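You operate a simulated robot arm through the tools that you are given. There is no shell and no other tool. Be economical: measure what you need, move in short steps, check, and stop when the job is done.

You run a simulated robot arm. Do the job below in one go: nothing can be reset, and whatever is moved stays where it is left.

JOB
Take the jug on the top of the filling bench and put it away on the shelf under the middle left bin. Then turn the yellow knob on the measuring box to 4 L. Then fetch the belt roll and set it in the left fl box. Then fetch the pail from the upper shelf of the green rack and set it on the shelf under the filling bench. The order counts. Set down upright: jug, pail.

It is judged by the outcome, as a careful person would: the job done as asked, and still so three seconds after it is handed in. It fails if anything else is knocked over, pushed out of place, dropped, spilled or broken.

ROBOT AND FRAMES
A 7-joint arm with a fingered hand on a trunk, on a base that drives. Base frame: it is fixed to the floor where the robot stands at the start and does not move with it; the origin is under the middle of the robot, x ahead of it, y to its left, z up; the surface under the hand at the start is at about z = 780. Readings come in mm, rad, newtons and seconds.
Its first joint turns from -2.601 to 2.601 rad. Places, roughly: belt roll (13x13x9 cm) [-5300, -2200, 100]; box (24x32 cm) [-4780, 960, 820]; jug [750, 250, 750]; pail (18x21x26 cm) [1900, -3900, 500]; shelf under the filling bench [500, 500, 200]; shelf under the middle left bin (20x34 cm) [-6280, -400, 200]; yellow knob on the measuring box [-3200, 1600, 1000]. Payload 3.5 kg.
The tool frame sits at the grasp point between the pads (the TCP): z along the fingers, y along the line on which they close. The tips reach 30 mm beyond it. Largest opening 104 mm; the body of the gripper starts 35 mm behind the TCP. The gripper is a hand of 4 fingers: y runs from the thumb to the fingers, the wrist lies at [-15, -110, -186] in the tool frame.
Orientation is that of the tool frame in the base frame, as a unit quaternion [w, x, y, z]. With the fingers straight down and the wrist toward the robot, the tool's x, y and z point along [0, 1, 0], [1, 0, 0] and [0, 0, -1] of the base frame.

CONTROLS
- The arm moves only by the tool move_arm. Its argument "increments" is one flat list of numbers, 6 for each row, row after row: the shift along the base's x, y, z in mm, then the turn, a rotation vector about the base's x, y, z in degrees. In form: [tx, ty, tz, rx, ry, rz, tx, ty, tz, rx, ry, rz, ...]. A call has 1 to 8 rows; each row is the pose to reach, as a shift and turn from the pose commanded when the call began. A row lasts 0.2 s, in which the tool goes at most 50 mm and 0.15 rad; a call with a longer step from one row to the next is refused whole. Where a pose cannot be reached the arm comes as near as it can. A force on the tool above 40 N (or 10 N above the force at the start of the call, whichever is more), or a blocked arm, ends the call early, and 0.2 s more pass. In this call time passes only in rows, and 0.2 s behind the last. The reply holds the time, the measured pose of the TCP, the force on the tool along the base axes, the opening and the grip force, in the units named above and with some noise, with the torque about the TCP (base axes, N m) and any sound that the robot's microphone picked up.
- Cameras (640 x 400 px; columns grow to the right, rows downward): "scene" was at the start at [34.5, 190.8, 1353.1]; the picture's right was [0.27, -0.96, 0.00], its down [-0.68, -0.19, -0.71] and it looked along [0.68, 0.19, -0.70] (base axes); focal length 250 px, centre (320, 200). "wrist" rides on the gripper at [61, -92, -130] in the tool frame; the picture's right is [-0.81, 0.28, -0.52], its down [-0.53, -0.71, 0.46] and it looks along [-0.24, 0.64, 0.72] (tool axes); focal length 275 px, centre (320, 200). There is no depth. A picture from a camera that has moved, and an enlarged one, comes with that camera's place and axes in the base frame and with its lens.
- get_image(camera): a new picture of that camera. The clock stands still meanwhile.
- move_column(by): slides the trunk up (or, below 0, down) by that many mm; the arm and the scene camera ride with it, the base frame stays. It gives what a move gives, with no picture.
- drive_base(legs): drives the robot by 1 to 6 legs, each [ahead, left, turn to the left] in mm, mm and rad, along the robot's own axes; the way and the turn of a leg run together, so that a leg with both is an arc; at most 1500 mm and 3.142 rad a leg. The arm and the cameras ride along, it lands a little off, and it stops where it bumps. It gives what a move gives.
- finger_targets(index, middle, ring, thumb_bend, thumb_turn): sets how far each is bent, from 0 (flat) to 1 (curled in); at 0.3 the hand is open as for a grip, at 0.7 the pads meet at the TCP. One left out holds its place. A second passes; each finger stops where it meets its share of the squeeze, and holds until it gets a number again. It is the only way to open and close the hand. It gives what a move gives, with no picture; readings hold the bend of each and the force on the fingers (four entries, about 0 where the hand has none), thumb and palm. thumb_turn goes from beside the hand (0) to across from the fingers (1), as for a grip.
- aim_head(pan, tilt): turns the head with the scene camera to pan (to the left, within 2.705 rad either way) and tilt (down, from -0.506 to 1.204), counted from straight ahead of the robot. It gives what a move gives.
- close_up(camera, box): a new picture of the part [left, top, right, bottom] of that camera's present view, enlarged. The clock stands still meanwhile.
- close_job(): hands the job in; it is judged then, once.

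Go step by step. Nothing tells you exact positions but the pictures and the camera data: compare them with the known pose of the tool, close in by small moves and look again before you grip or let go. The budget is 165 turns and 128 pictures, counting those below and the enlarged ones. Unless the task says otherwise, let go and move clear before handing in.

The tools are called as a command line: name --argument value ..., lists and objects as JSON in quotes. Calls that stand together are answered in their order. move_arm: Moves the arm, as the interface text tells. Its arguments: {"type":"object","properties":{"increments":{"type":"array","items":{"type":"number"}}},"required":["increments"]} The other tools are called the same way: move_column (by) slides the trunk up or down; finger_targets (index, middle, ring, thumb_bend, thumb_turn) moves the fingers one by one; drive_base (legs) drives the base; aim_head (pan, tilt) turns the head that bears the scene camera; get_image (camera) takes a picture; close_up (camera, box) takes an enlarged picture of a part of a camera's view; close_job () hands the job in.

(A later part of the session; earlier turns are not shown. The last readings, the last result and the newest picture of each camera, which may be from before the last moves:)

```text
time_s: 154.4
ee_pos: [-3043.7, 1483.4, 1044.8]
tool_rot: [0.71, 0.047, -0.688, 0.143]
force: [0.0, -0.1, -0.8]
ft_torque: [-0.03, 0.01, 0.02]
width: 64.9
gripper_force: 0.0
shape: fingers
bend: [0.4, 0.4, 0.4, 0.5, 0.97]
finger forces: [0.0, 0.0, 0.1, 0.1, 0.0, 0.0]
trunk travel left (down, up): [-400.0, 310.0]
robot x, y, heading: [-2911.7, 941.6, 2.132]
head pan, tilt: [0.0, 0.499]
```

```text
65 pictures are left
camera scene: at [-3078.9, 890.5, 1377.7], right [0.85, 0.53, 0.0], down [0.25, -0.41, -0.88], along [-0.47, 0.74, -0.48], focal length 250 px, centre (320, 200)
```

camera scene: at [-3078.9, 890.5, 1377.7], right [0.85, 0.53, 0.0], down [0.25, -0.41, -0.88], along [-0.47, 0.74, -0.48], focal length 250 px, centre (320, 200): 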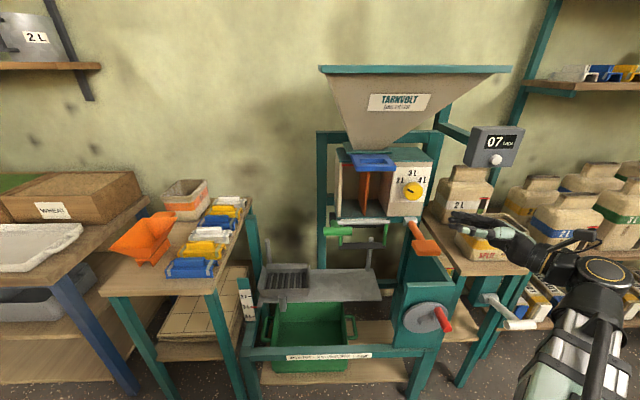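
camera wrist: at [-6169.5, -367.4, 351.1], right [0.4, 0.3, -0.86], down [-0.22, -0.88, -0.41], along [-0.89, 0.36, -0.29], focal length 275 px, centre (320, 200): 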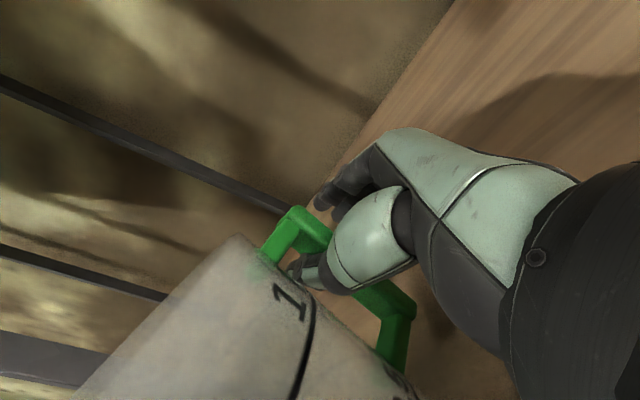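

The knob is at about [-3210, 1651, 1021], pointer now near 2 L; 4 L lies about 110–120° clockwise. I back off, lower the trunk 100, and turn the hand to point straight at the panel.

drive_base --legs '[[-200, 0, 0.05]]'

move_column --by -80

move_arm --increments '[-10, 15, 10, 0, 0, -8.5, -20, 30, 20, 0, 0, -17, -32, 46, 30, 0, 0, -25.5, -44, 62, 40, 0, 0, -34, -55, 78, 50, 0, 0, -42.5, -66, 94, 60, 0, 0, -51, -77, 110, 60, 0, 0, -59.5, -86, 123, 60, 0, 0, -68]'

get_image --camera "scene"

```text
time_s: 156.0
ee_pos: [-2958.1, 1312.9, 1046.1]
tool_rot: [0.706, 0.064, -0.686, 0.16]
force: [0.7, -0.2, 0.1]
ft_torque: [-0.01, 0.0, 0.01]
width: 64.8
gripper_force: 0.0
shape: fingers
bend: [0.4, 0.4, 0.4, 0.5, 0.97]
finger forces: [0.1, 0.1, 0.0, 0.0, 0.1, 0.0]
trunk travel left (down, up): [-400.0, 310.0]
robot x, y, heading: [-2798.4, 778.1, 2.18]
head pan, tilt: [0.0, 0.499]
```

```text
time_s: 157.2
ee_pos: [-2960.2, 1312.4, 965.3]
tool_rot: [0.706, 0.062, -0.687, 0.16]
force: [-0.1, 0.1, 0.4]
ft_torque: [0.02, 0.01, 0.01]
width: 64.7
gripper_force: 0.0
shape: fingers
bend: [0.4, 0.4, 0.4, 0.5, 0.97]
finger forces: [0.1, 0.1, 0.1, 0.0, 0.1, 0.0]
trunk travel left (down, up): [-320.0, 390.0]
robot x, y, heading: [-2803.0, 776.6, 2.181]
head pan, tilt: [0.0, 0.499]
```

```text
time_s: 159.0
ee_pos: [-3045.5, 1435.9, 1026.1]
tool_rot: [0.675, -0.331, -0.604, -0.263]
force: [0.2, 0.1, 0.5]
ft_torque: [-0.01, 0.02, 0.05]
width: 64.9
gripper_force: 0.0
shape: fingers
bend: [0.4, 0.4, 0.4, 0.5, 0.97]
finger forces: [0.0, 0.1, 0.0, 0.1, 0.0, 0.1]
trunk travel left (down, up): [-320.0, 390.0]
robot x, y, heading: [-2803.1, 777.6, 2.187]
head pan, tilt: [0.0, 0.499]
```

```text
64 pictures are left
camera scene: at [-2966.9, 718.0, 1297.8], right [0.82, 0.57, 0.0], down [0.27, -0.39, -0.88], along [-0.5, 0.72, -0.48], focal length 250 px, centre (320, 200)
```

scene: 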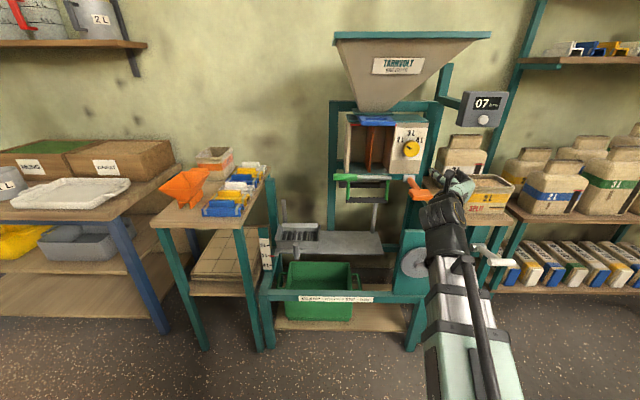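

The hand now points at the panel. I open it fully, drive 150 mm nearer, straighten the aim, and look through the wrist camera.

finger_targets --index 0.3 --middle 0.3 --ring 0.3 --thumb_bend 0.3 --thumb_turn 1.0

drive_base --legs '[[130, 10, 0]]'

move_arm --increments '[0, 0, 0, -2.2, -1.9, -4.8, 0, 0, -4, 1.6, -7.1, -4.8, 0, 0, -4, 5, -12, -4.8]'

get_image --camera "scene"

get_image --camera "wrist"

```text
time_s: 160.0
ee_pos: [-3044.9, 1435.4, 1025.1]
tool_rot: [0.675, -0.332, -0.605, -0.261]
force: [0.1, 0.1, 0.2]
ft_torque: [-0.02, -0.03, -0.02]
width: 102.8
gripper_force: 0.1
shape: fingers
bend: [0.3, 0.3, 0.3, 0.3, 0.98]
finger forces: [0.0, 0.0, 0.1, 0.1, 0.0, 0.1]
trunk travel left (down, up): [-320.0, 390.0]
robot x, y, heading: [-2805.6, 781.7, 2.19]
head pan, tilt: [0.0, 0.499]
```

```text
time_s: 161.3
ee_pos: [-3129.7, 1537.3, 1025.1]
tool_rot: [0.676, -0.33, -0.605, -0.262]
force: [-0.4, 0.4, -0.5]
ft_torque: [0.0, 0.0, 0.01]
width: 102.7
gripper_force: 0.1
shape: fingers
bend: [0.3, 0.3, 0.3, 0.3, 0.98]
finger forces: [0.0, 0.1, 0.1, 0.1, 0.1, 0.0]
trunk travel left (down, up): [-320.0, 390.0]
robot x, y, heading: [-2885.3, 880.4, 2.185]
head pan, tilt: [0.0, 0.499]
```

```text
time_s: 162.1
ee_pos: [-3129.2, 1535.6, 1021.7]
tool_rot: [-0.611, 0.297, 0.645, 0.349]
force: [0.3, -0.7, -0.3]
ft_torque: [-0.03, 0.03, 0.0]
width: 102.7
gripper_force: 0.0
shape: fingers
bend: [0.3, 0.3, 0.3, 0.3, 0.98]
finger forces: [0.1, 0.0, 0.1, 0.0, 0.0, 0.1]
trunk travel left (down, up): [-320.0, 390.0]
robot x, y, heading: [-2888.7, 878.1, 2.186]
head pan, tilt: [0.0, 0.499]
```

```text
63 pictures are left
camera scene: at [-3050.6, 819.5, 1297.7], right [0.82, 0.57, 0.0], down [0.28, -0.39, -0.88], along [-0.5, 0.72, -0.48], focal length 250 px, centre (320, 200)
```

scene: 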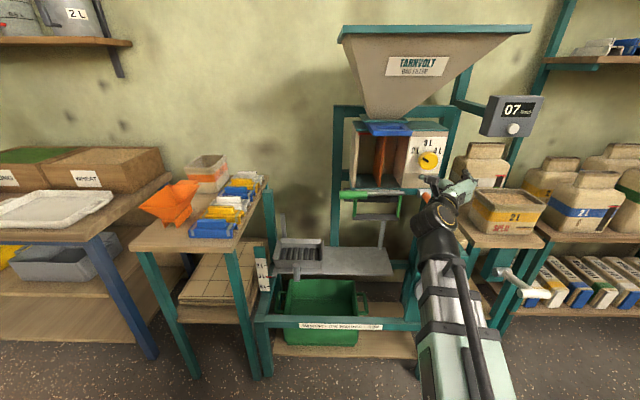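

```text
62 pictures are left
camera wrist: at [-3135.1, 1373.7, 1075.0], right [0.59, -0.23, -0.78], down [-0.8, -0.02, -0.6], along [0.12, 0.97, -0.19], focal length 275 px, centre (320, 200)
```

wrist: 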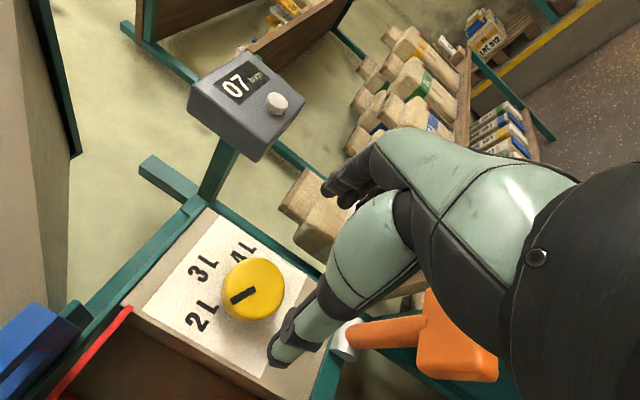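

The knob is well seen at [-3211, 1651, 1020], panel about 18–20 mm behind its face. I advance straight toward it, short of the panel.

move_arm --increments '[-20, 28, 0, 0, 0, 0, -40, 56, -1, 0, 0, 0, -58, 82, -2, 0, 0, 0, -64, 90, -2, 0, 0, 0]'

close_up --camera "wrist" --box '[160, 120, 480, 320]'

close_up --camera "scene" --box '[360, 110, 500, 198]'

```text
time_s: 163.1
ee_pos: [-3193.2, 1627.3, 1018.3]
tool_rot: [-0.61, 0.298, 0.646, 0.349]
force: [0.8, 0.3, -0.2]
ft_torque: [0.0, 0.03, -0.02]
width: 102.5
gripper_force: 0.1
shape: fingers
bend: [0.3, 0.3, 0.3, 0.3, 0.98]
finger forces: [0.0, 0.0, 0.0, 0.1, 0.1, 0.0]
trunk travel left (down, up): [-320.0, 390.0]
robot x, y, heading: [-2883.5, 881.6, 2.186]
head pan, tilt: [0.0, 0.499]
```

```text
2.00 times, centred on (320, 220) of wrist
camera zoom: at [-3198.7, 1464.9, 1072.7], right [0.59, -0.23, -0.78], down [-0.8, -0.02, -0.6], along [0.12, 0.97, -0.19], focal length 551 px, centre (320, 160)
```

zoom: 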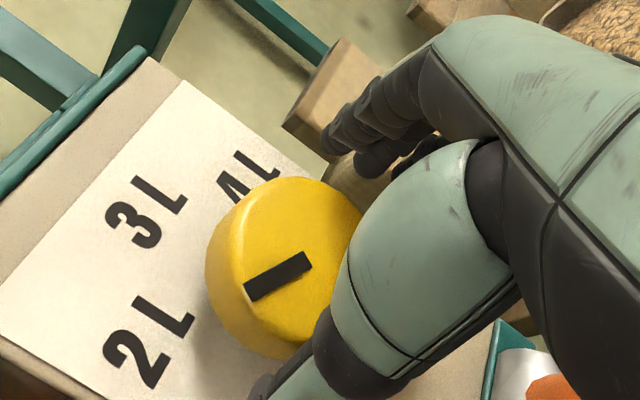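

```text
4.55 times, centred on (430, 154) of scene
camera zoom: at [-3050.7, 819.6, 1297.7], right [0.82, 0.57, 0.0], down [0.28, -0.39, -0.88], along [-0.5, 0.72, -0.48], focal length 1135 px, centre (-180, 409)
```

zoom: 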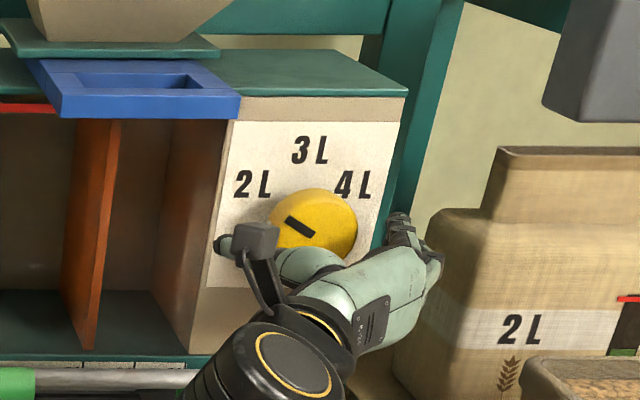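

The knob is well centred between thumb and fingers. I go in the last 13 mm and close on it.

move_arm --increments '[-2, 6, 0, 0, 0, 0, -5, 12, -1, 0, 0, 0]'

finger_targets --index 0.58 --middle 0.58 --ring 0.58 --thumb_bend 0.58

close_up --camera "wrist" --box '[160, 120, 480, 320]'

```text
time_s: 163.7
ee_pos: [-3198.1, 1638.9, 1018.3]
tool_rot: [-0.61, 0.298, 0.646, 0.349]
force: [0.1, 0.5, 1.2]
ft_torque: [0.02, 0.05, 0.02]
width: 102.7
gripper_force: 0.0
shape: fingers
bend: [0.3, 0.3, 0.3, 0.3, 0.98]
finger forces: [0.1, 0.0, 0.0, 0.1, 0.0, 0.0]
trunk travel left (down, up): [-320.0, 390.0]
robot x, y, heading: [-2886.6, 880.5, 2.181]
head pan, tilt: [0.0, 0.499]
```

```text
time_s: 164.7
ee_pos: [-3199.3, 1638.8, 1017.9]
tool_rot: [-0.611, 0.297, 0.646, 0.349]
force: [-4.9, -2.2, -1.3]
ft_torque: [0.01, 0.03, 0.03]
width: 52.4
gripper_force: 7.5
shape: fingers
bend: [0.52, 0.56, 0.57, 0.5, 1.0]
finger forces: [4.3, 0.5, 0.1, 0.1, 9.8, 0.0]
trunk travel left (down, up): [-320.0, 390.0]
robot x, y, heading: [-2889.8, 877.6, 2.186]
head pan, tilt: [0.0, 0.499]
```

```text
2.00 times, centred on (320, 220) of wrist
camera zoom: at [-3204.3, 1476.3, 1072.0], right [0.59, -0.23, -0.78], down [-0.8, -0.02, -0.6], along [0.12, 0.97, -0.19], focal length 551 px, centre (320, 160)
```

zoom: 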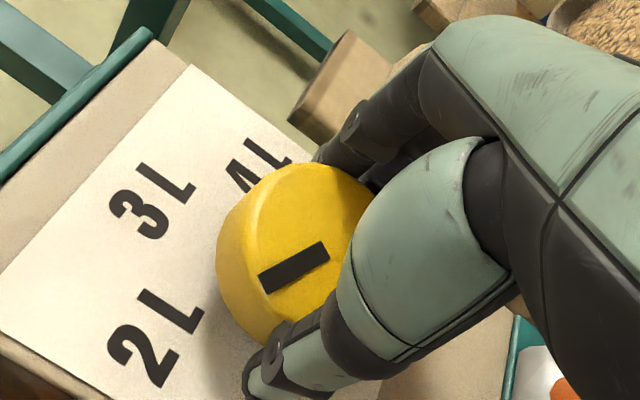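

The knob is gripped. I tighten slightly and turn clockwise 64° in small steps.

finger_targets --index 0.62 --middle 0.64 --ring 0.64 --thumb_bend 0.58

move_arm --increments '[0, 0, 0, -4.6, 6.54, 0, 0, 0, 0, -9.2, 13.1, 0, 0, 0, 0, -13.8, 19.6, 0, 0, 0, 0, -18.4, 26.2, 0, 0, 0, 0, -23, 32.7, 0, 0, 0, 0, -27.6, 39.3, 0, 0, 0, 0, -32.2, 45.8, 0, 0, 0, 0, -36.8, 52.3, 0]'

get_image --camera "wrist"

close_up --camera "scene" --box '[360, 110, 500, 198]'

```text
time_s: 165.7
ee_pos: [-3198.0, 1639.9, 1018.2]
tool_rot: [-0.611, 0.298, 0.645, 0.349]
force: [0.0, 4.5, 1.1]
ft_torque: [0.01, 0.01, -0.11]
width: 51.5
gripper_force: 11.0
shape: fingers
bend: [0.53, 0.6, 0.64, 0.49, 1.0]
finger forces: [8.3, 3.6, 0.0, 0.0, 10.0, 0.1]
trunk travel left (down, up): [-320.0, 390.0]
robot x, y, heading: [-2883.2, 879.1, 2.181]
head pan, tilt: [0.0, 0.499]
```

```text
time_s: 167.5
ee_pos: [-3199.6, 1637.5, 1018.9]
tool_rot: [0.707, -0.59, -0.39, 0.031]
force: [-10.3, -4.0, -5.9]
ft_torque: [0.0, -0.08, 0.02]
width: 52.0
gripper_force: 12.8
shape: fingers
bend: [0.54, 0.6, 0.64, 0.49, 1.0]
finger forces: [6.5, 5.9, 0.4, 0.0, 12.1, 0.1]
trunk travel left (down, up): [-320.0, 390.0]
robot x, y, heading: [-2886.7, 881.2, 2.183]
head pan, tilt: [0.0, 0.499]
```

```text
58 pictures are left
camera wrist: at [-3121.6, 1535.2, 1128.0], right [-0.15, -0.74, -0.65], down [-0.93, -0.11, 0.34], along [-0.33, 0.66, -0.68], focal length 275 px, centre (320, 200)
```

wrist: 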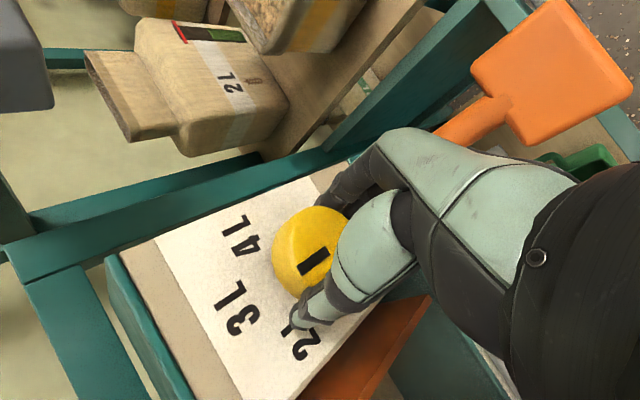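

```text
4.55 times, centred on (430, 154) of scene
camera zoom: at [-3052.1, 819.6, 1297.5], right [0.82, 0.58, 0.0], down [0.28, -0.39, -0.88], along [-0.5, 0.72, -0.48], focal length 1135 px, centre (-180, 409)
```

zoom: 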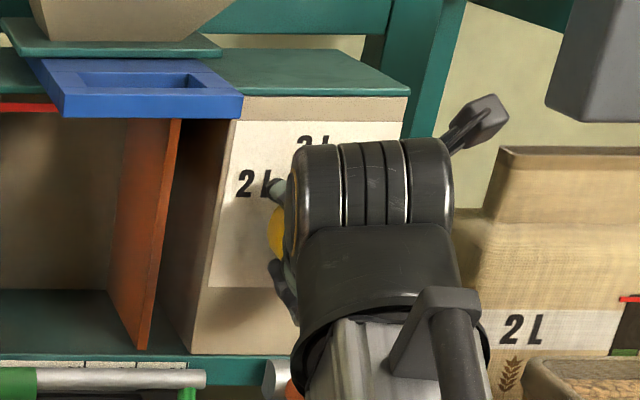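

The knob followed and now points to 3 L. I turn on by another 56°.

move_arm --increments '[0, 0, 0, -4.6, 6.54, 0, 0, 0, 0, -9.2, 13.1, 0, 0, 0, 0, -13.8, 19.6, 0, 0, 0, 0, -18.4, 26.2, 0, 0, 0, 0, -23, 32.7, 0, 0, 0, 0, -27.6, 39.3, 0, 0, 0, 0, -32.2, 45.8, 0]'

get_image --camera "wrist"

```text
time_s: 169.1
ee_pos: [-3202.3, 1637.8, 1017.9]
tool_rot: [-0.614, 0.699, 0.066, -0.36]
force: [-20.0, -3.7, 3.6]
ft_torque: [0.15, -0.01, 0.13]
width: 51.8
gripper_force: 13.9
shape: fingers
bend: [0.54, 0.59, 0.63, 0.49, 1.0]
finger forces: [7.5, 8.0, 2.3, 0.0, 10.4, 0.0]
trunk travel left (down, up): [-320.0, 390.0]
robot x, y, heading: [-2886.5, 882.3, 2.182]
head pan, tilt: [0.0, 0.499]
```

```text
56 pictures are left
camera wrist: at [-3050.1, 1585.6, 1073.9], right [-0.39, -0.92, 0.09], down [-0.41, 0.25, 0.88], along [-0.83, 0.31, -0.47], focal length 275 px, centre (320, 200)
```

wrist: 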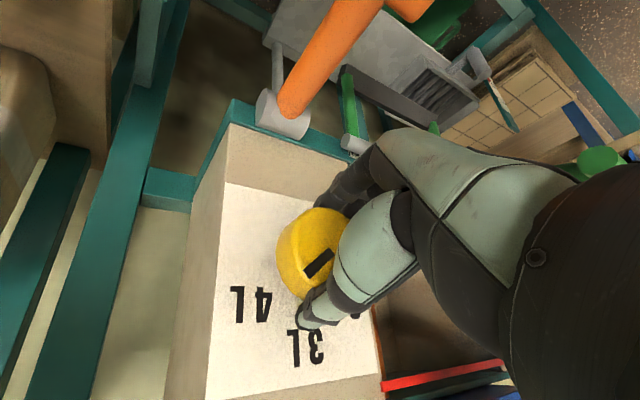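

The pointer now aims at 4 L. I open the hand and draw straight back, then check the dial.

finger_targets --index 0.3 --middle 0.3 --ring 0.3 --thumb_bend 0.3

move_arm --increments '[17, -25, 0, 0, 0, 0, 40, -57, 0, 0, 0, 0, 68, -97, 0, 0, 0, 0]'

get_image --camera "wrist"

```text
time_s: 170.1
ee_pos: [-3198.1, 1639.0, 1017.8]
tool_rot: [-0.615, 0.699, 0.066, -0.358]
force: [-0.8, 0.0, 0.0]
ft_torque: [-0.01, 0.04, 0.0]
width: 102.6
gripper_force: 0.0
shape: fingers
bend: [0.3, 0.3, 0.3, 0.3, 0.98]
finger forces: [0.1, 0.0, 0.0, 0.1, 0.1, 0.1]
trunk travel left (down, up): [-320.0, 390.0]
robot x, y, heading: [-2886.4, 880.7, 2.184]
head pan, tilt: [0.0, 0.499]
```

```text
time_s: 170.9
ee_pos: [-3130.9, 1542.0, 1019.3]
tool_rot: [-0.615, 0.7, 0.064, -0.357]
force: [-0.1, -0.9, 0.4]
ft_torque: [0.0, -0.04, -0.01]
width: 102.5
gripper_force: 0.1
shape: fingers
bend: [0.3, 0.3, 0.3, 0.3, 0.98]
finger forces: [0.0, 0.0, 0.0, 0.0, 0.0, 0.1]
trunk travel left (down, up): [-320.0, 390.0]
robot x, y, heading: [-2882.9, 878.7, 2.182]
head pan, tilt: [0.0, 0.499]
```

```text
55 pictures are left
camera wrist: at [-2981.2, 1488.7, 1074.1], right [-0.39, -0.92, 0.09], down [-0.41, 0.26, 0.88], along [-0.82, 0.31, -0.47], focal length 275 px, centre (320, 200)
```

wrist: 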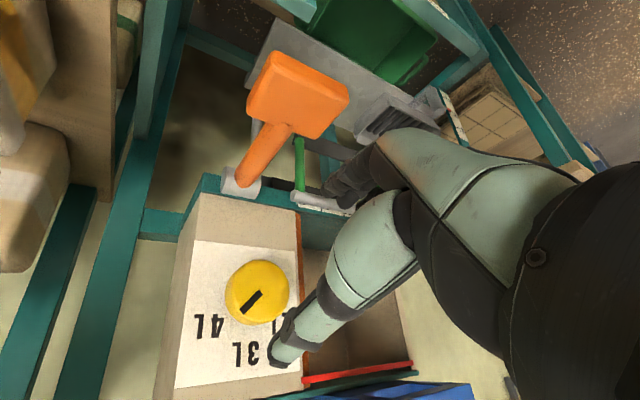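

I enlarge the dial to measure the pointer's angle exactly.

close_up --camera "wrist" --box '[170, 230, 330, 390]'

```text
2.50 times, centred on (250, 310) of wrist
camera zoom: at [-2981.2, 1488.7, 1074.1], right [-0.39, -0.92, 0.09], down [-0.41, 0.26, 0.88], along [-0.82, 0.31, -0.47], focal length 688 px, centre (495, -75)
```

zoom: 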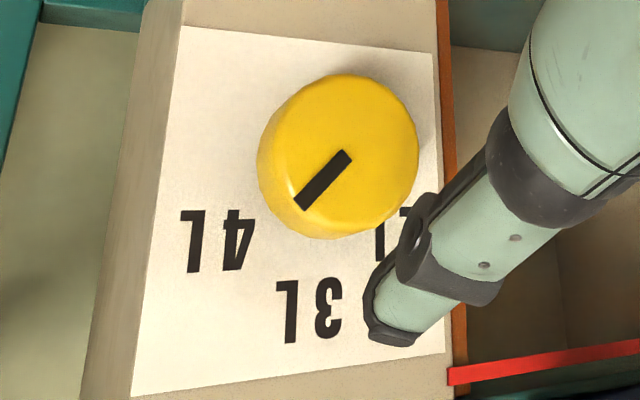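

The pointer measures about 42–45° from the vertical, the 4 L mark about 48°. I cross-check from the scene camera.

close_up --camera "scene" --box '[380, 120, 476, 180]'

```text
6.67 times, centred on (428, 150) of scene
camera zoom: at [-3050.8, 819.7, 1297.7], right [0.82, 0.57, 0.0], down [0.28, -0.39, -0.88], along [-0.5, 0.72, -0.48], focal length 1665 px, centre (-400, 533)
```

zoom: 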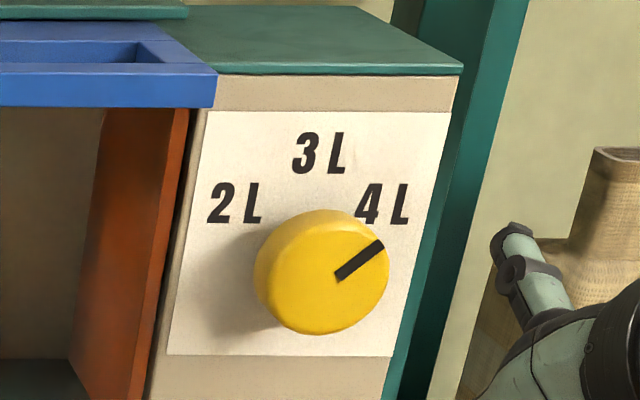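

The pointer reads about 43–45° and the mark about 50°. I regrip for a small further turn of about 8°.

move_arm --increments '[-24, 35, 0, 0, 0, 0, -50, 72, -1, 0, 0, 0, -68, 97, -1, 0, 0, 0]'

finger_targets --index 0.6 --middle 0.62 --ring 0.62 --thumb_bend 0.58

move_arm --increments '[0, 0, 0, -2.6, 3.7, 0, 0, 0, 0, -5.2, 7.4, 0]'

finger_targets --index 0.3 --middle 0.3 --ring 0.3 --thumb_bend 0.3

move_arm --increments '[17, -25, 0, 0, 0, 0, 40, -57, 0, 0, 0, 0, 68, -97, 0, 0, 0, 0]'

close_up --camera "scene" --box '[380, 120, 476, 180]'

```text
time_s: 171.7
ee_pos: [-3199.3, 1638.9, 1016.7]
tool_rot: [-0.615, 0.7, 0.065, -0.358]
force: [0.4, -0.1, 0.1]
ft_torque: [0.01, -0.01, -0.02]
width: 102.6
gripper_force: 0.2
shape: fingers
bend: [0.3, 0.3, 0.3, 0.3, 0.98]
finger forces: [0.1, 0.1, 0.0, 0.0, 0.0, 0.1]
trunk travel left (down, up): [-320.0, 390.0]
robot x, y, heading: [-2888.6, 880.5, 2.188]
head pan, tilt: [0.0, 0.499]
```

```text
time_s: 172.7
ee_pos: [-3199.4, 1638.6, 1016.8]
tool_rot: [-0.615, 0.7, 0.066, -0.358]
force: [-1.8, 2.5, 0.1]
ft_torque: [-0.04, -0.02, 0.03]
width: 50.3
gripper_force: 9.3
shape: fingers
bend: [0.55, 0.57, 0.6, 0.49, 1.0]
finger forces: [4.0, 4.1, 1.5, 0.0, 10.8, 0.0]
trunk travel left (down, up): [-320.0, 390.0]
robot x, y, heading: [-2884.8, 878.1, 2.185]
head pan, tilt: [0.0, 0.499]
```

```text
time_s: 173.3
ee_pos: [-3185.3, 1646.4, 1001.6]
tool_rot: [-0.587, 0.697, 0.019, -0.412]
force: [-5.9, 1.0, -4.1]
ft_torque: [0.06, -0.14, 0.0]
width: 35.7
gripper_force: 6.2
shape: fingers
bend: [0.6, 0.6, 0.56, 0.53, 1.0]
finger forces: [0.1, 3.8, 6.1, 0.0, 2.7, 0.0]
out of reach, approached as far as the arm can: row 1, 2
trunk travel left (down, up): [-320.0, 390.0]
robot x, y, heading: [-2883.7, 878.9, 2.185]
head pan, tilt: [0.0, 0.499]
```

```text
time_s: 174.3
ee_pos: [-3184.7, 1647.3, 1003.9]
tool_rot: [-0.588, 0.697, 0.018, -0.411]
force: [-0.5, -0.9, -0.4]
ft_torque: [-0.06, -0.03, 0.0]
width: 102.6
gripper_force: 0.0
shape: fingers
bend: [0.3, 0.3, 0.3, 0.3, 0.98]
finger forces: [0.1, 0.0, 0.1, 0.1, 0.0, 0.1]
trunk travel left (down, up): [-320.0, 390.0]
robot x, y, heading: [-2888.2, 880.7, 2.183]
head pan, tilt: [0.0, 0.499]
```

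```text
time_s: 175.1
ee_pos: [-3113.2, 1552.3, 1001.6]
tool_rot: [-0.586, 0.701, 0.012, -0.407]
force: [0.4, 0.8, 0.3]
ft_torque: [0.0, -0.01, -0.02]
width: 102.9
gripper_force: 0.0
shape: fingers
bend: [0.3, 0.3, 0.3, 0.3, 0.98]
finger forces: [0.0, 0.0, 0.0, 0.0, 0.1, 0.1]
out of reach, approached as far as the arm can: row 1, 2, 3
trunk travel left (down, up): [-320.0, 390.0]
robot x, y, heading: [-2886.2, 883.1, 2.182]
head pan, tilt: [0.0, 0.499]
```

```text
6.67 times, centred on (428, 150) of scene
camera zoom: at [-3050.8, 819.7, 1297.7], right [0.82, 0.57, 0.0], down [0.28, -0.39, -0.88], along [-0.5, 0.72, -0.48], focal length 1665 px, centre (-400, 533)
```

zoom: 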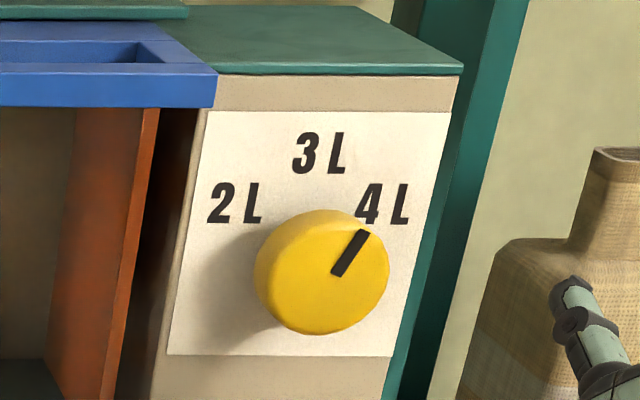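

The last turn hit the wrist's roll limit and nudged the knob back to about 28°. I roll the hand back 64°, recentre, and regrip for a 25° turn within range.

move_arm --increments '[-2, -1, 2, 4.6, -6.54, 0, -4, -2, 4, 9.2, -13.1, 0, -7, -4, 6, 13.8, -19.6, 0, -9, -5, 8, 18.4, -26.2, 0, -12, -7, 10, 23, -32.7, 0, -14, -8, 13, 27.6, -39.3, 0, -16, -9, 15, 32.2, -45.8, 0, -18, -10, 17, 36.8, -52.3, 0]'

close_up --camera "wrist" --box '[160, 180, 416, 340]'

```text
time_s: 176.9
ee_pos: [-3131.8, 1541.8, 1017.8]
tool_rot: [0.707, -0.593, -0.384, 0.036]
force: [0.4, -0.1, -0.2]
ft_torque: [-0.01, 0.03, -0.06]
width: 103.0
gripper_force: 0.0
shape: fingers
bend: [0.3, 0.3, 0.3, 0.3, 0.98]
finger forces: [0.1, 0.1, 0.1, 0.0, 0.0, 0.0]
trunk travel left (down, up): [-320.0, 390.0]
robot x, y, heading: [-2885.8, 880.6, 2.186]
head pan, tilt: [0.0, 0.499]
```

```text
2.50 times, centred on (288, 260) of wrist
camera zoom: at [-3051.7, 1439.6, 1127.7], right [-0.15, -0.75, -0.65], down [-0.93, -0.11, 0.35], along [-0.33, 0.65, -0.68], focal length 688 px, centre (400, 50)
```

zoom: 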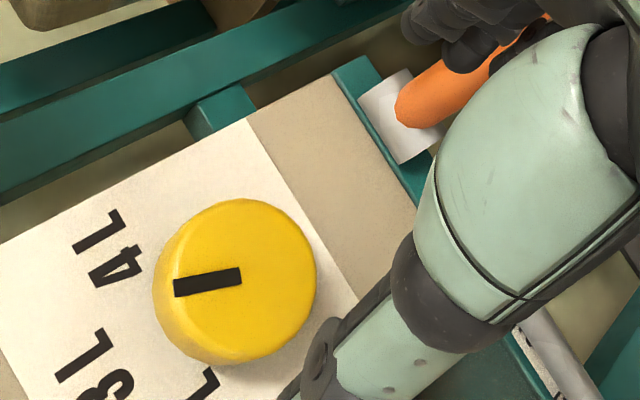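

Pointer now 25°, mark at 49°. I regrip and turn 26° clockwise, checking before release.

move_arm --increments '[-24, 35, 0, 0, 0, 0, -50, 72, 0, 0, 0, 0, -67, 97, 0, 0, 0, 0]'

finger_targets --index 0.62 --middle 0.64 --ring 0.64 --thumb_bend 0.58

move_arm --increments '[0, 0, 0, -3.8, 5.3, 0, 0, 0, 0, -7.5, 10.6, 0, 0, 0, 0, -11.2, 16, 0, 0, 0, 0, -15, 21.3, 0]'

close_up --camera "wrist" --box '[190, 180, 446, 340]'

```text
time_s: 177.7
ee_pos: [-3200.2, 1640.8, 1017.8]
tool_rot: [0.707, -0.593, -0.384, 0.036]
force: [-0.3, -0.9, -1.0]
ft_torque: [-0.03, -0.02, 0.02]
width: 102.9
gripper_force: 0.0
shape: fingers
bend: [0.3, 0.3, 0.3, 0.3, 0.98]
finger forces: [0.1, 0.0, 0.0, 0.1, 0.0, 0.0]
trunk travel left (down, up): [-320.0, 390.0]
robot x, y, heading: [-2883.8, 879.5, 2.186]
head pan, tilt: [0.0, 0.499]
```

```text
time_s: 178.7
ee_pos: [-3200.2, 1640.2, 1017.5]
tool_rot: [0.707, -0.593, -0.384, 0.036]
force: [-4.6, 1.9, 3.1]
ft_torque: [-0.05, -0.03, 0.02]
width: 51.5
gripper_force: 11.5
shape: fingers
bend: [0.55, 0.6, 0.64, 0.49, 1.0]
finger forces: [6.0, 3.6, 0.0, 0.0, 14.0, 0.0]
trunk travel left (down, up): [-320.0, 390.0]
robot x, y, heading: [-2884.7, 879.3, 2.187]
head pan, tilt: [0.0, 0.499]
```

```text
time_s: 179.7
ee_pos: [-3200.1, 1639.2, 1016.9]
tool_rot: [0.682, -0.663, -0.238, 0.195]
force: [-10.2, 4.5, 1.6]
ft_torque: [-0.01, -0.09, 0.04]
width: 51.6
gripper_force: 12.6
shape: fingers
bend: [0.55, 0.6, 0.63, 0.48, 1.0]
finger forces: [6.4, 5.3, 1.0, 0.0, 13.0, 0.0]
trunk travel left (down, up): [-320.0, 390.0]
robot x, y, heading: [-2882.6, 880.0, 2.178]
head pan, tilt: [0.0, 0.499]
```

```text
2.50 times, centred on (318, 260) of wrist
camera zoom: at [-3081.3, 1564.8, 1111.8], right [-0.34, -0.88, -0.33], down [-0.73, 0.03, 0.68], along [-0.59, 0.47, -0.65], focal length 688 px, centre (325, 50)
```

zoom: 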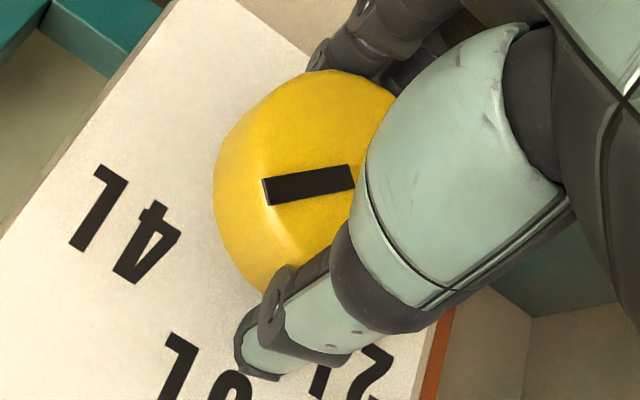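

Release, back off, and check the dial.

finger_targets --index 0.3 --middle 0.3 --ring 0.3 --thumb_bend 0.3

move_arm --increments '[17, -25, 0, 0, 0, 0, 40, -57, 0, 0, 0, 0, 68, -97, 0, 0, 0, 0, 85, -121, 0, 0, 0, 0]'

close_up --camera "scene" --box '[380, 120, 476, 180]'

```text
time_s: 180.7
ee_pos: [-3198.7, 1639.4, 1017.2]
tool_rot: [0.683, -0.663, -0.238, 0.194]
force: [0.1, -0.3, -0.2]
ft_torque: [0.0, -0.04, -0.01]
width: 102.4
gripper_force: 0.1
shape: fingers
bend: [0.3, 0.3, 0.3, 0.3, 0.98]
finger forces: [0.0, 0.0, 0.0, 0.1, 0.0, 0.0]
trunk travel left (down, up): [-320.0, 390.0]
robot x, y, heading: [-2888.2, 879.1, 2.185]
head pan, tilt: [0.0, 0.499]
```

```text
time_s: 181.7
ee_pos: [-3116.1, 1522.1, 1017.3]
tool_rot: [0.682, -0.663, -0.238, 0.196]
force: [-0.3, -1.5, 0.6]
ft_torque: [0.03, 0.0, -0.03]
width: 102.7
gripper_force: 0.1
shape: fingers
bend: [0.3, 0.3, 0.3, 0.3, 0.98]
finger forces: [0.0, 0.1, 0.0, 0.1, 0.0, 0.0]
trunk travel left (down, up): [-320.0, 390.0]
robot x, y, heading: [-2886.5, 878.3, 2.184]
head pan, tilt: [0.0, 0.499]
```

```text
6.67 times, centred on (428, 150) of scene
camera zoom: at [-3050.7, 819.6, 1297.7], right [0.82, 0.57, 0.0], down [0.28, -0.39, -0.88], along [-0.5, 0.72, -0.48], focal length 1665 px, centre (-400, 533)
```

zoom: 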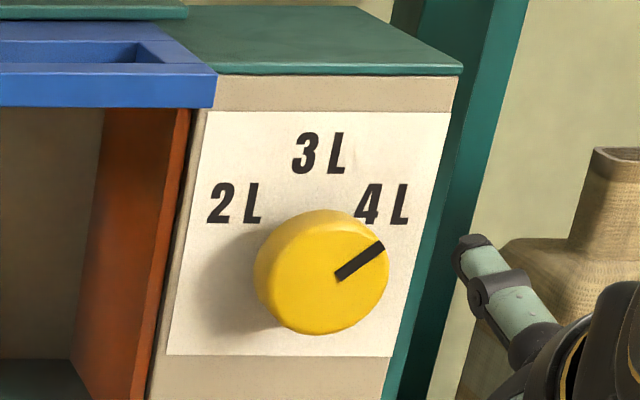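

The knob points to 4 L. Next the belt roll: I back away and return the hand to its travel posture.

drive_base --legs '[[-250, 0, 0]]'

move_arm --increments '[0, 0, 0, 4.8, -6.9, 0, 0, 0, 0, 9.6, -13.8, 0, 0, 0, 0, 14.4, -20.6, 0, 0, 0, 0, 19.2, -27.5, 0, 0, 0, 0, 24, -34.4, 0, 0, 0, 0, 28.8, -41.2, 0, 0, 0, 0, 33.6, -48.1, 0, 0, 0, 0, 38.4, -55, 0]'

move_arm --increments '[8, -12, 0, 4.8, -6.9, 0, 16, -24, 0, 6, -8.6, 6, 24, -36, 0, 6, -8.6, 14, 32, -48, 0, 6, -8.6, 22, 40, -60, 0, 6, -8.6, 30, 48, -72, 0, 6, -8.6, 38, 56, -84, 0, 6, -8.6, 46, 64, -94, 0, 6, -8.6, 54]'

aim_head --pan 0.65 --tilt 0.35

get_image --camera "scene"

```text
time_s: 183.5
ee_pos: [-2970.3, 1313.5, 1017.0]
tool_rot: [0.682, -0.663, -0.24, 0.196]
force: [0.6, 0.5, -0.3]
ft_torque: [0.02, -0.01, -0.02]
width: 102.8
gripper_force: 0.1
shape: fingers
bend: [0.3, 0.3, 0.3, 0.3, 0.98]
finger forces: [0.0, 0.1, 0.0, 0.0, 0.0, 0.0]
trunk travel left (down, up): [-320.0, 390.0]
robot x, y, heading: [-2743.1, 671.4, 2.181]
head pan, tilt: [0.0, 0.499]
```

```text
time_s: 185.3
ee_pos: [-2970.0, 1312.9, 1017.5]
tool_rot: [0.669, -0.424, -0.571, -0.215]
force: [-0.2, 0.2, 0.2]
ft_torque: [0.01, 0.04, 0.0]
width: 102.9
gripper_force: 0.0
shape: fingers
bend: [0.3, 0.3, 0.3, 0.3, 0.98]
finger forces: [0.1, 0.0, 0.1, 0.0, 0.1, 0.0]
trunk travel left (down, up): [-320.0, 390.0]
robot x, y, heading: [-2740.2, 674.4, 2.188]
head pan, tilt: [0.0, 0.499]
```

```text
time_s: 187.1
ee_pos: [-2906.2, 1217.4, 1017.5]
tool_rot: [-0.671, 0.068, 0.736, -0.055]
force: [-0.1, -1.3, 0.3]
ft_torque: [0.01, -0.03, -0.01]
width: 102.6
gripper_force: 0.1
shape: fingers
bend: [0.3, 0.3, 0.3, 0.3, 0.98]
finger forces: [0.1, 0.0, 0.0, 0.0, 0.1, 0.0]
trunk travel left (down, up): [-320.0, 390.0]
robot x, y, heading: [-2738.2, 672.2, 2.184]
head pan, tilt: [0.0, 0.499]
```

```text
time_s: 188.1
ee_pos: [-2906.6, 1218.0, 1016.9]
tool_rot: [-0.671, 0.07, 0.736, -0.054]
force: [-0.5, 0.0, 0.4]
ft_torque: [0.01, 0.0, 0.02]
width: 103.3
gripper_force: 0.0
shape: fingers
bend: [0.3, 0.3, 0.3, 0.3, 0.98]
finger forces: [0.0, 0.0, 0.0, 0.1, 0.1, 0.0]
trunk travel left (down, up): [-320.0, 390.0]
robot x, y, heading: [-2737.2, 674.6, 2.184]
head pan, tilt: [0.649, 0.351]
```

```text
48 pictures are left
camera scene: at [-2939.8, 564.3, 1311.4], right [0.3, 0.95, 0.0], down [0.33, -0.1, -0.94], along [-0.89, 0.29, -0.34], focal length 250 px, centre (320, 200)
```

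scene: 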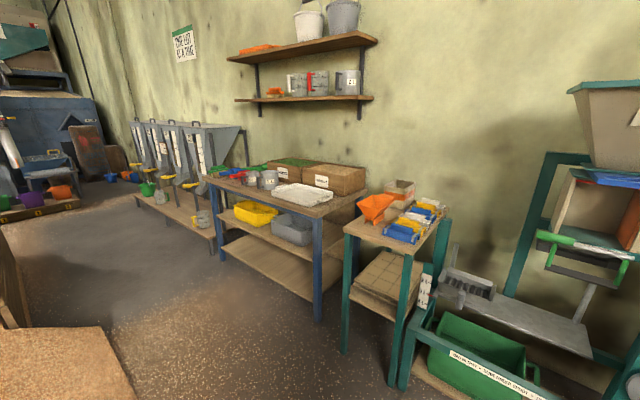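

I zoom in on the two boxes on the blue bench to read their labels.

close_up --camera "scene" --box '[200, 145, 380, 225]'

```text
3.56 times, centred on (290, 185) of scene
camera zoom: at [-2939.8, 564.3, 1311.4], right [0.3, 0.95, 0.0], down [0.33, -0.1, -0.94], along [-0.89, 0.29, -0.34], focal length 888 px, centre (427, 253)
```

zoom: 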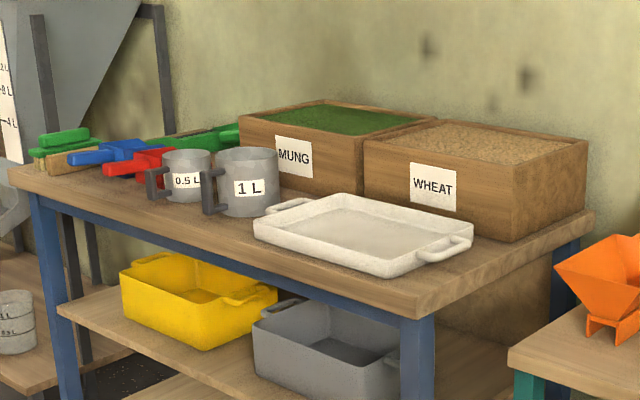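

The "left" box is the mung box, its centre near [-4790, 955]. I now drive through the corridor to look for the belt roll on the far side.

drive_base --legs '[[0, 0, 1.42], [400, -330, 0], [1000, -60, 0], [860, 167, 0], [500, 170, 0], [150, 90, 0]]'

drive_base --legs '[[350, 60, 0], [500, 200, 0]]'

aim_head --pan 1.5 --tilt 0.5

get_image --camera "scene"

```text
time_s: 207.3
ee_pos: [-5914.7, -673.3, 1016.7]
tool_rot: [-0.482, -0.417, 0.611, -0.471]
force: [0.6, 0.4, 0.3]
ft_torque: [-0.02, -0.02, 0.0]
width: 102.9
gripper_force: 0.1
shape: fingers
bend: [0.3, 0.3, 0.3, 0.3, 0.98]
finger forces: [0.0, 0.1, 0.0, 0.1, 0.0, 0.1]
trunk travel left (down, up): [-320.0, 390.0]
robot x, y, heading: [-5352.9, -611.6, -2.711]
head pan, tilt: [0.649, 0.351]
```

```text
time_s: 212.3
ee_pos: [-6578.2, -1267.6, 1017.6]
tool_rot: [-0.48, -0.419, 0.61, -0.472]
force: [-0.3, -0.5, 0.2]
ft_torque: [0.01, 0.03, 0.0]
width: 102.9
gripper_force: 0.1
shape: fingers
bend: [0.3, 0.3, 0.3, 0.3, 0.98]
finger forces: [0.0, 0.0, 0.0, 0.0, 0.0, 0.1]
trunk travel left (down, up): [-320.0, 390.0]
robot x, y, heading: [-6011.1, -1201.8, -2.706]
head pan, tilt: [0.649, 0.351]
```

```text
time_s: 213.5
ee_pos: [-6577.5, -1266.4, 1017.6]
tool_rot: [-0.48, -0.418, 0.61, -0.473]
force: [0.5, 0.4, 0.1]
ft_torque: [0.0, 0.0, 0.02]
width: 103.3
gripper_force: 0.0
shape: fingers
bend: [0.3, 0.3, 0.3, 0.3, 0.98]
finger forces: [0.0, 0.0, 0.1, 0.0, 0.0, 0.0]
trunk travel left (down, up): [-320.0, 390.0]
robot x, y, heading: [-6008.2, -1198.7, -2.711]
head pan, tilt: [1.499, 0.499]
```

```text
46 pictures are left
camera scene: at [-5865.8, -1423.0, 1297.7], right [-0.94, -0.35, 0.0], down [-0.17, 0.45, -0.88], along [0.31, -0.82, -0.48], focal length 250 px, centre (320, 200)
```

scene: 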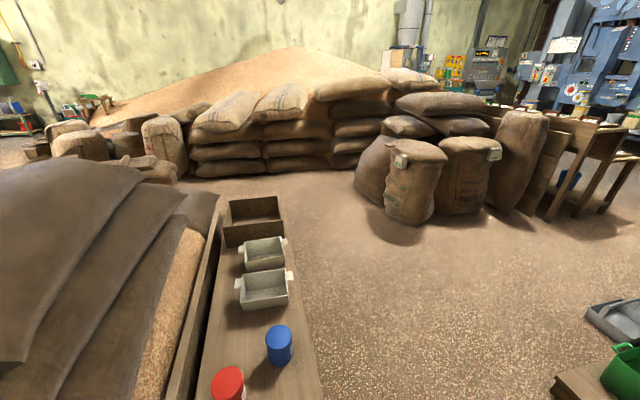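

The roll should be under the small table beside the fence. I drive round to the open side and face the table.

drive_base --legs '[[514, 535, 0], [0, 0, 1.57], [0, 0, 1.6], [-180, -650, 0.08]]'

aim_head --pan 0.0 --tilt 0.7

get_image --camera "scene"

```text
time_s: 228.6
ee_pos: [-5559.1, -2460.9, 1017.5]
tool_rot: [-0.489, 0.594, 0.44, 0.463]
force: [0.9, -0.2, -0.8]
ft_torque: [-0.03, -0.02, -0.02]
width: 103.0
gripper_force: 0.0
shape: fingers
bend: [0.3, 0.3, 0.3, 0.3, 0.98]
finger forces: [0.1, 0.0, 0.1, 0.1, 0.0, 0.0]
trunk travel left (down, up): [-320.0, 390.0]
robot x, y, heading: [-6115.7, -2566.4, 0.504]
head pan, tilt: [1.499, 0.499]
```

```text
time_s: 230.2
ee_pos: [-5557.5, -2460.6, 1017.6]
tool_rot: [-0.489, 0.594, 0.44, 0.463]
force: [-0.6, -0.6, -0.9]
ft_torque: [-0.01, -0.03, 0.0]
width: 102.9
gripper_force: 0.1
shape: fingers
bend: [0.3, 0.3, 0.3, 0.3, 0.98]
finger forces: [0.1, 0.0, 0.0, 0.1, 0.0, 0.0]
trunk travel left (down, up): [-320.0, 390.0]
robot x, y, heading: [-6120.0, -2567.4, 0.501]
head pan, tilt: [0.0, 0.7]
```

```text
45 pictures are left
camera scene: at [-6165.4, -2400.2, 1280.0], right [0.48, -0.88, 0.0], down [-0.56, -0.31, -0.77], along [0.67, 0.37, -0.64], focal length 250 px, centre (320, 200)
```

scene: 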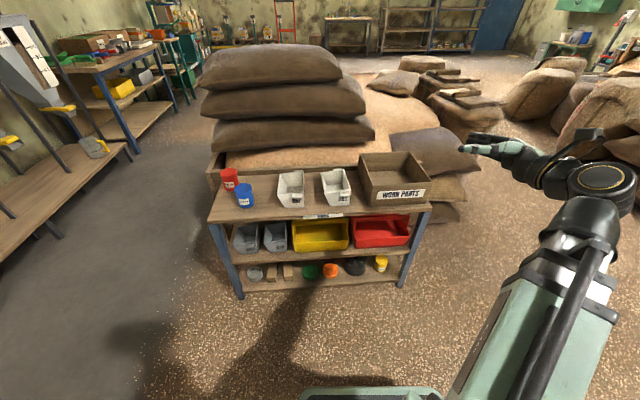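

Bottom shelf of the parts table holds several small rolls. I zoom in to tell which is the belt roll.

close_up --camera "scene" --box '[210, 190, 450, 310]'

```text
2.67 times, centred on (330, 250) of scene
camera zoom: at [-6165.4, -2400.2, 1280.0], right [0.48, -0.88, 0.0], down [-0.56, -0.31, -0.77], along [0.67, 0.37, -0.64], focal length 666 px, centre (293, 67)
```

zoom: 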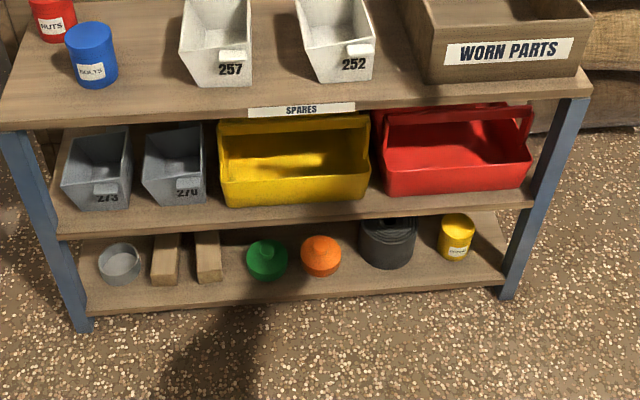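

The dark coiled roll near [-5370, -2185] on the bottom shelf is the belt roll. I zoom in on it to see how it can be gripped.

close_up --camera "scene" --box '[325, 250, 405, 300]'

```text
8.00 times, centred on (365, 275) of scene
camera zoom: at [-6165.4, -2400.2, 1280.0], right [0.48, -0.88, 0.0], down [-0.56, -0.31, -0.77], along [0.67, 0.37, -0.64], focal length 1998 px, centre (-40, -400)
```

zoom: 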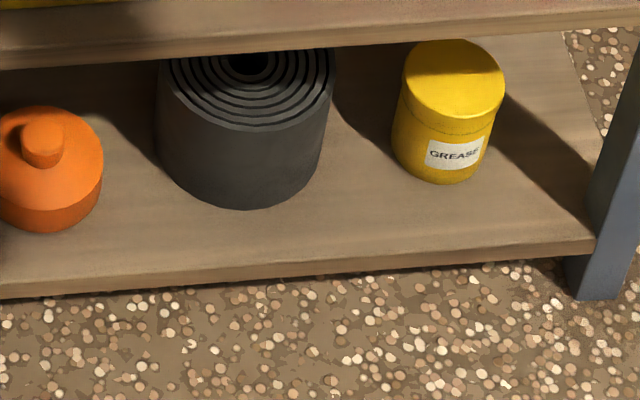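

The roll is about 125 mm wide, wider than the nominal opening, but flatter fingers should span it. I square up to the table, turn the hand forward and pitch it down.

drive_base --legs '[[-60, 0, 0.086]]'

move_arm --increments '[6, 17, 0, 0, 0, -7.8, 12, 34, 0, 0, 0, -15.6, 18, 51, 0, 0, 0, -23.4, 24, 68, 0, 0, 0, -31.2, 30, 85, 0, 0, 0, -39, 36, 102, 0, 0, 0, -46.8, 41, 117, 0, 0, 0, -54]'

move_arm --increments '[0, 0, -20, -4.4, 6.7, 0, 0, 0, -40, -8.9, 13.3, 0, 0, 0, -60, -13.3, 20, 0, 0, 0, -80, -17.7, 26.7, 0, 0, 0, -100, -22.1, 33.3, 0]'

finger_targets --index 0.12 --middle 0.12 --ring 0.12 --thumb_bend 0.12

move_column --by -320

get_image --camera "scene"

```text
time_s: 231.1
ee_pos: [-5621.8, -2444.4, 1016.3]
tool_rot: [-0.509, 0.574, 0.465, 0.441]
force: [0.8, 0.8, 0.1]
ft_torque: [0.01, -0.03, -0.01]
width: 103.2
gripper_force: 0.1
shape: fingers
bend: [0.3, 0.3, 0.3, 0.3, 0.98]
finger forces: [0.0, 0.0, 0.0, 0.0, 0.1, 0.0]
trunk travel left (down, up): [-320.0, 390.0]
robot x, y, heading: [-6172.7, -2603.0, 0.589]
head pan, tilt: [0.0, 0.7]
```

```text
time_s: 232.7
ee_pos: [-5580.7, -2325.4, 1017.4]
tool_rot: [-0.253, 0.723, 0.153, 0.624]
force: [-0.5, -0.6, 0.4]
ft_torque: [0.01, 0.01, 0.03]
width: 102.9
gripper_force: 0.0
shape: fingers
bend: [0.3, 0.3, 0.3, 0.3, 0.98]
finger forces: [0.0, 0.0, 0.1, 0.0, 0.0, 0.0]
trunk travel left (down, up): [-320.0, 390.0]
robot x, y, heading: [-6171.3, -2597.4, 0.594]
head pan, tilt: [0.0, 0.7]
```

```text
time_s: 233.9
ee_pos: [-5579.9, -2326.1, 916.8]
tool_rot: [-0.145, 0.905, 0.19, 0.351]
force: [-0.4, -0.5, -0.5]
ft_torque: [-0.03, 0.02, 0.0]
width: 103.0
gripper_force: 0.1
shape: fingers
bend: [0.3, 0.3, 0.3, 0.3, 0.98]
finger forces: [0.1, 0.0, 0.0, 0.1, 0.1, 0.0]
trunk travel left (down, up): [-320.0, 390.0]
robot x, y, heading: [-6170.3, -2600.1, 0.593]
head pan, tilt: [0.0, 0.7]
```

```text
time_s: 234.9
ee_pos: [-5580.3, -2327.4, 918.5]
tool_rot: [-0.143, 0.905, 0.19, 0.351]
force: [-0.2, -0.2, 0.4]
ft_torque: [-0.03, 0.0, -0.06]
width: 142.2
gripper_force: 0.0
shape: fingers
bend: [0.12, 0.12, 0.12, 0.12, 0.96]
finger forces: [0.1, 0.1, 0.0, 0.0, 0.1, 0.0]
trunk travel left (down, up): [-320.0, 390.0]
robot x, y, heading: [-6172.6, -2601.4, 0.589]
head pan, tilt: [0.0, 0.7]
```

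```text
time_s: 238.1
ee_pos: [-5579.8, -2327.9, 598.1]
tool_rot: [-0.144, 0.905, 0.19, 0.352]
force: [0.1, 0.0, -0.7]
ft_torque: [0.01, 0.01, -0.01]
width: 142.2
gripper_force: 0.0
shape: fingers
bend: [0.12, 0.12, 0.12, 0.12, 0.96]
finger forces: [0.0, 0.0, 0.0, 0.1, 0.1, 0.1]
trunk travel left (down, up): [0.0, 710.0]
robot x, y, heading: [-6169.4, -2599.2, 0.591]
head pan, tilt: [0.0, 0.7]
```

```text
42 pictures are left
camera scene: at [-6231.4, -2436.3, 960.1], right [0.56, -0.83, 0.0], down [-0.53, -0.36, -0.76], along [0.64, 0.43, -0.64], focal length 250 px, centre (320, 200)
```

scene: 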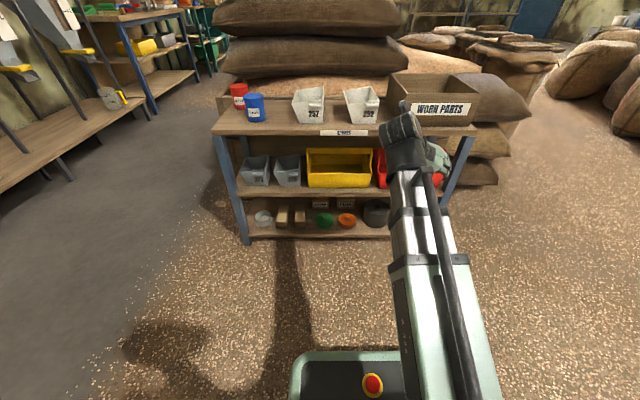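

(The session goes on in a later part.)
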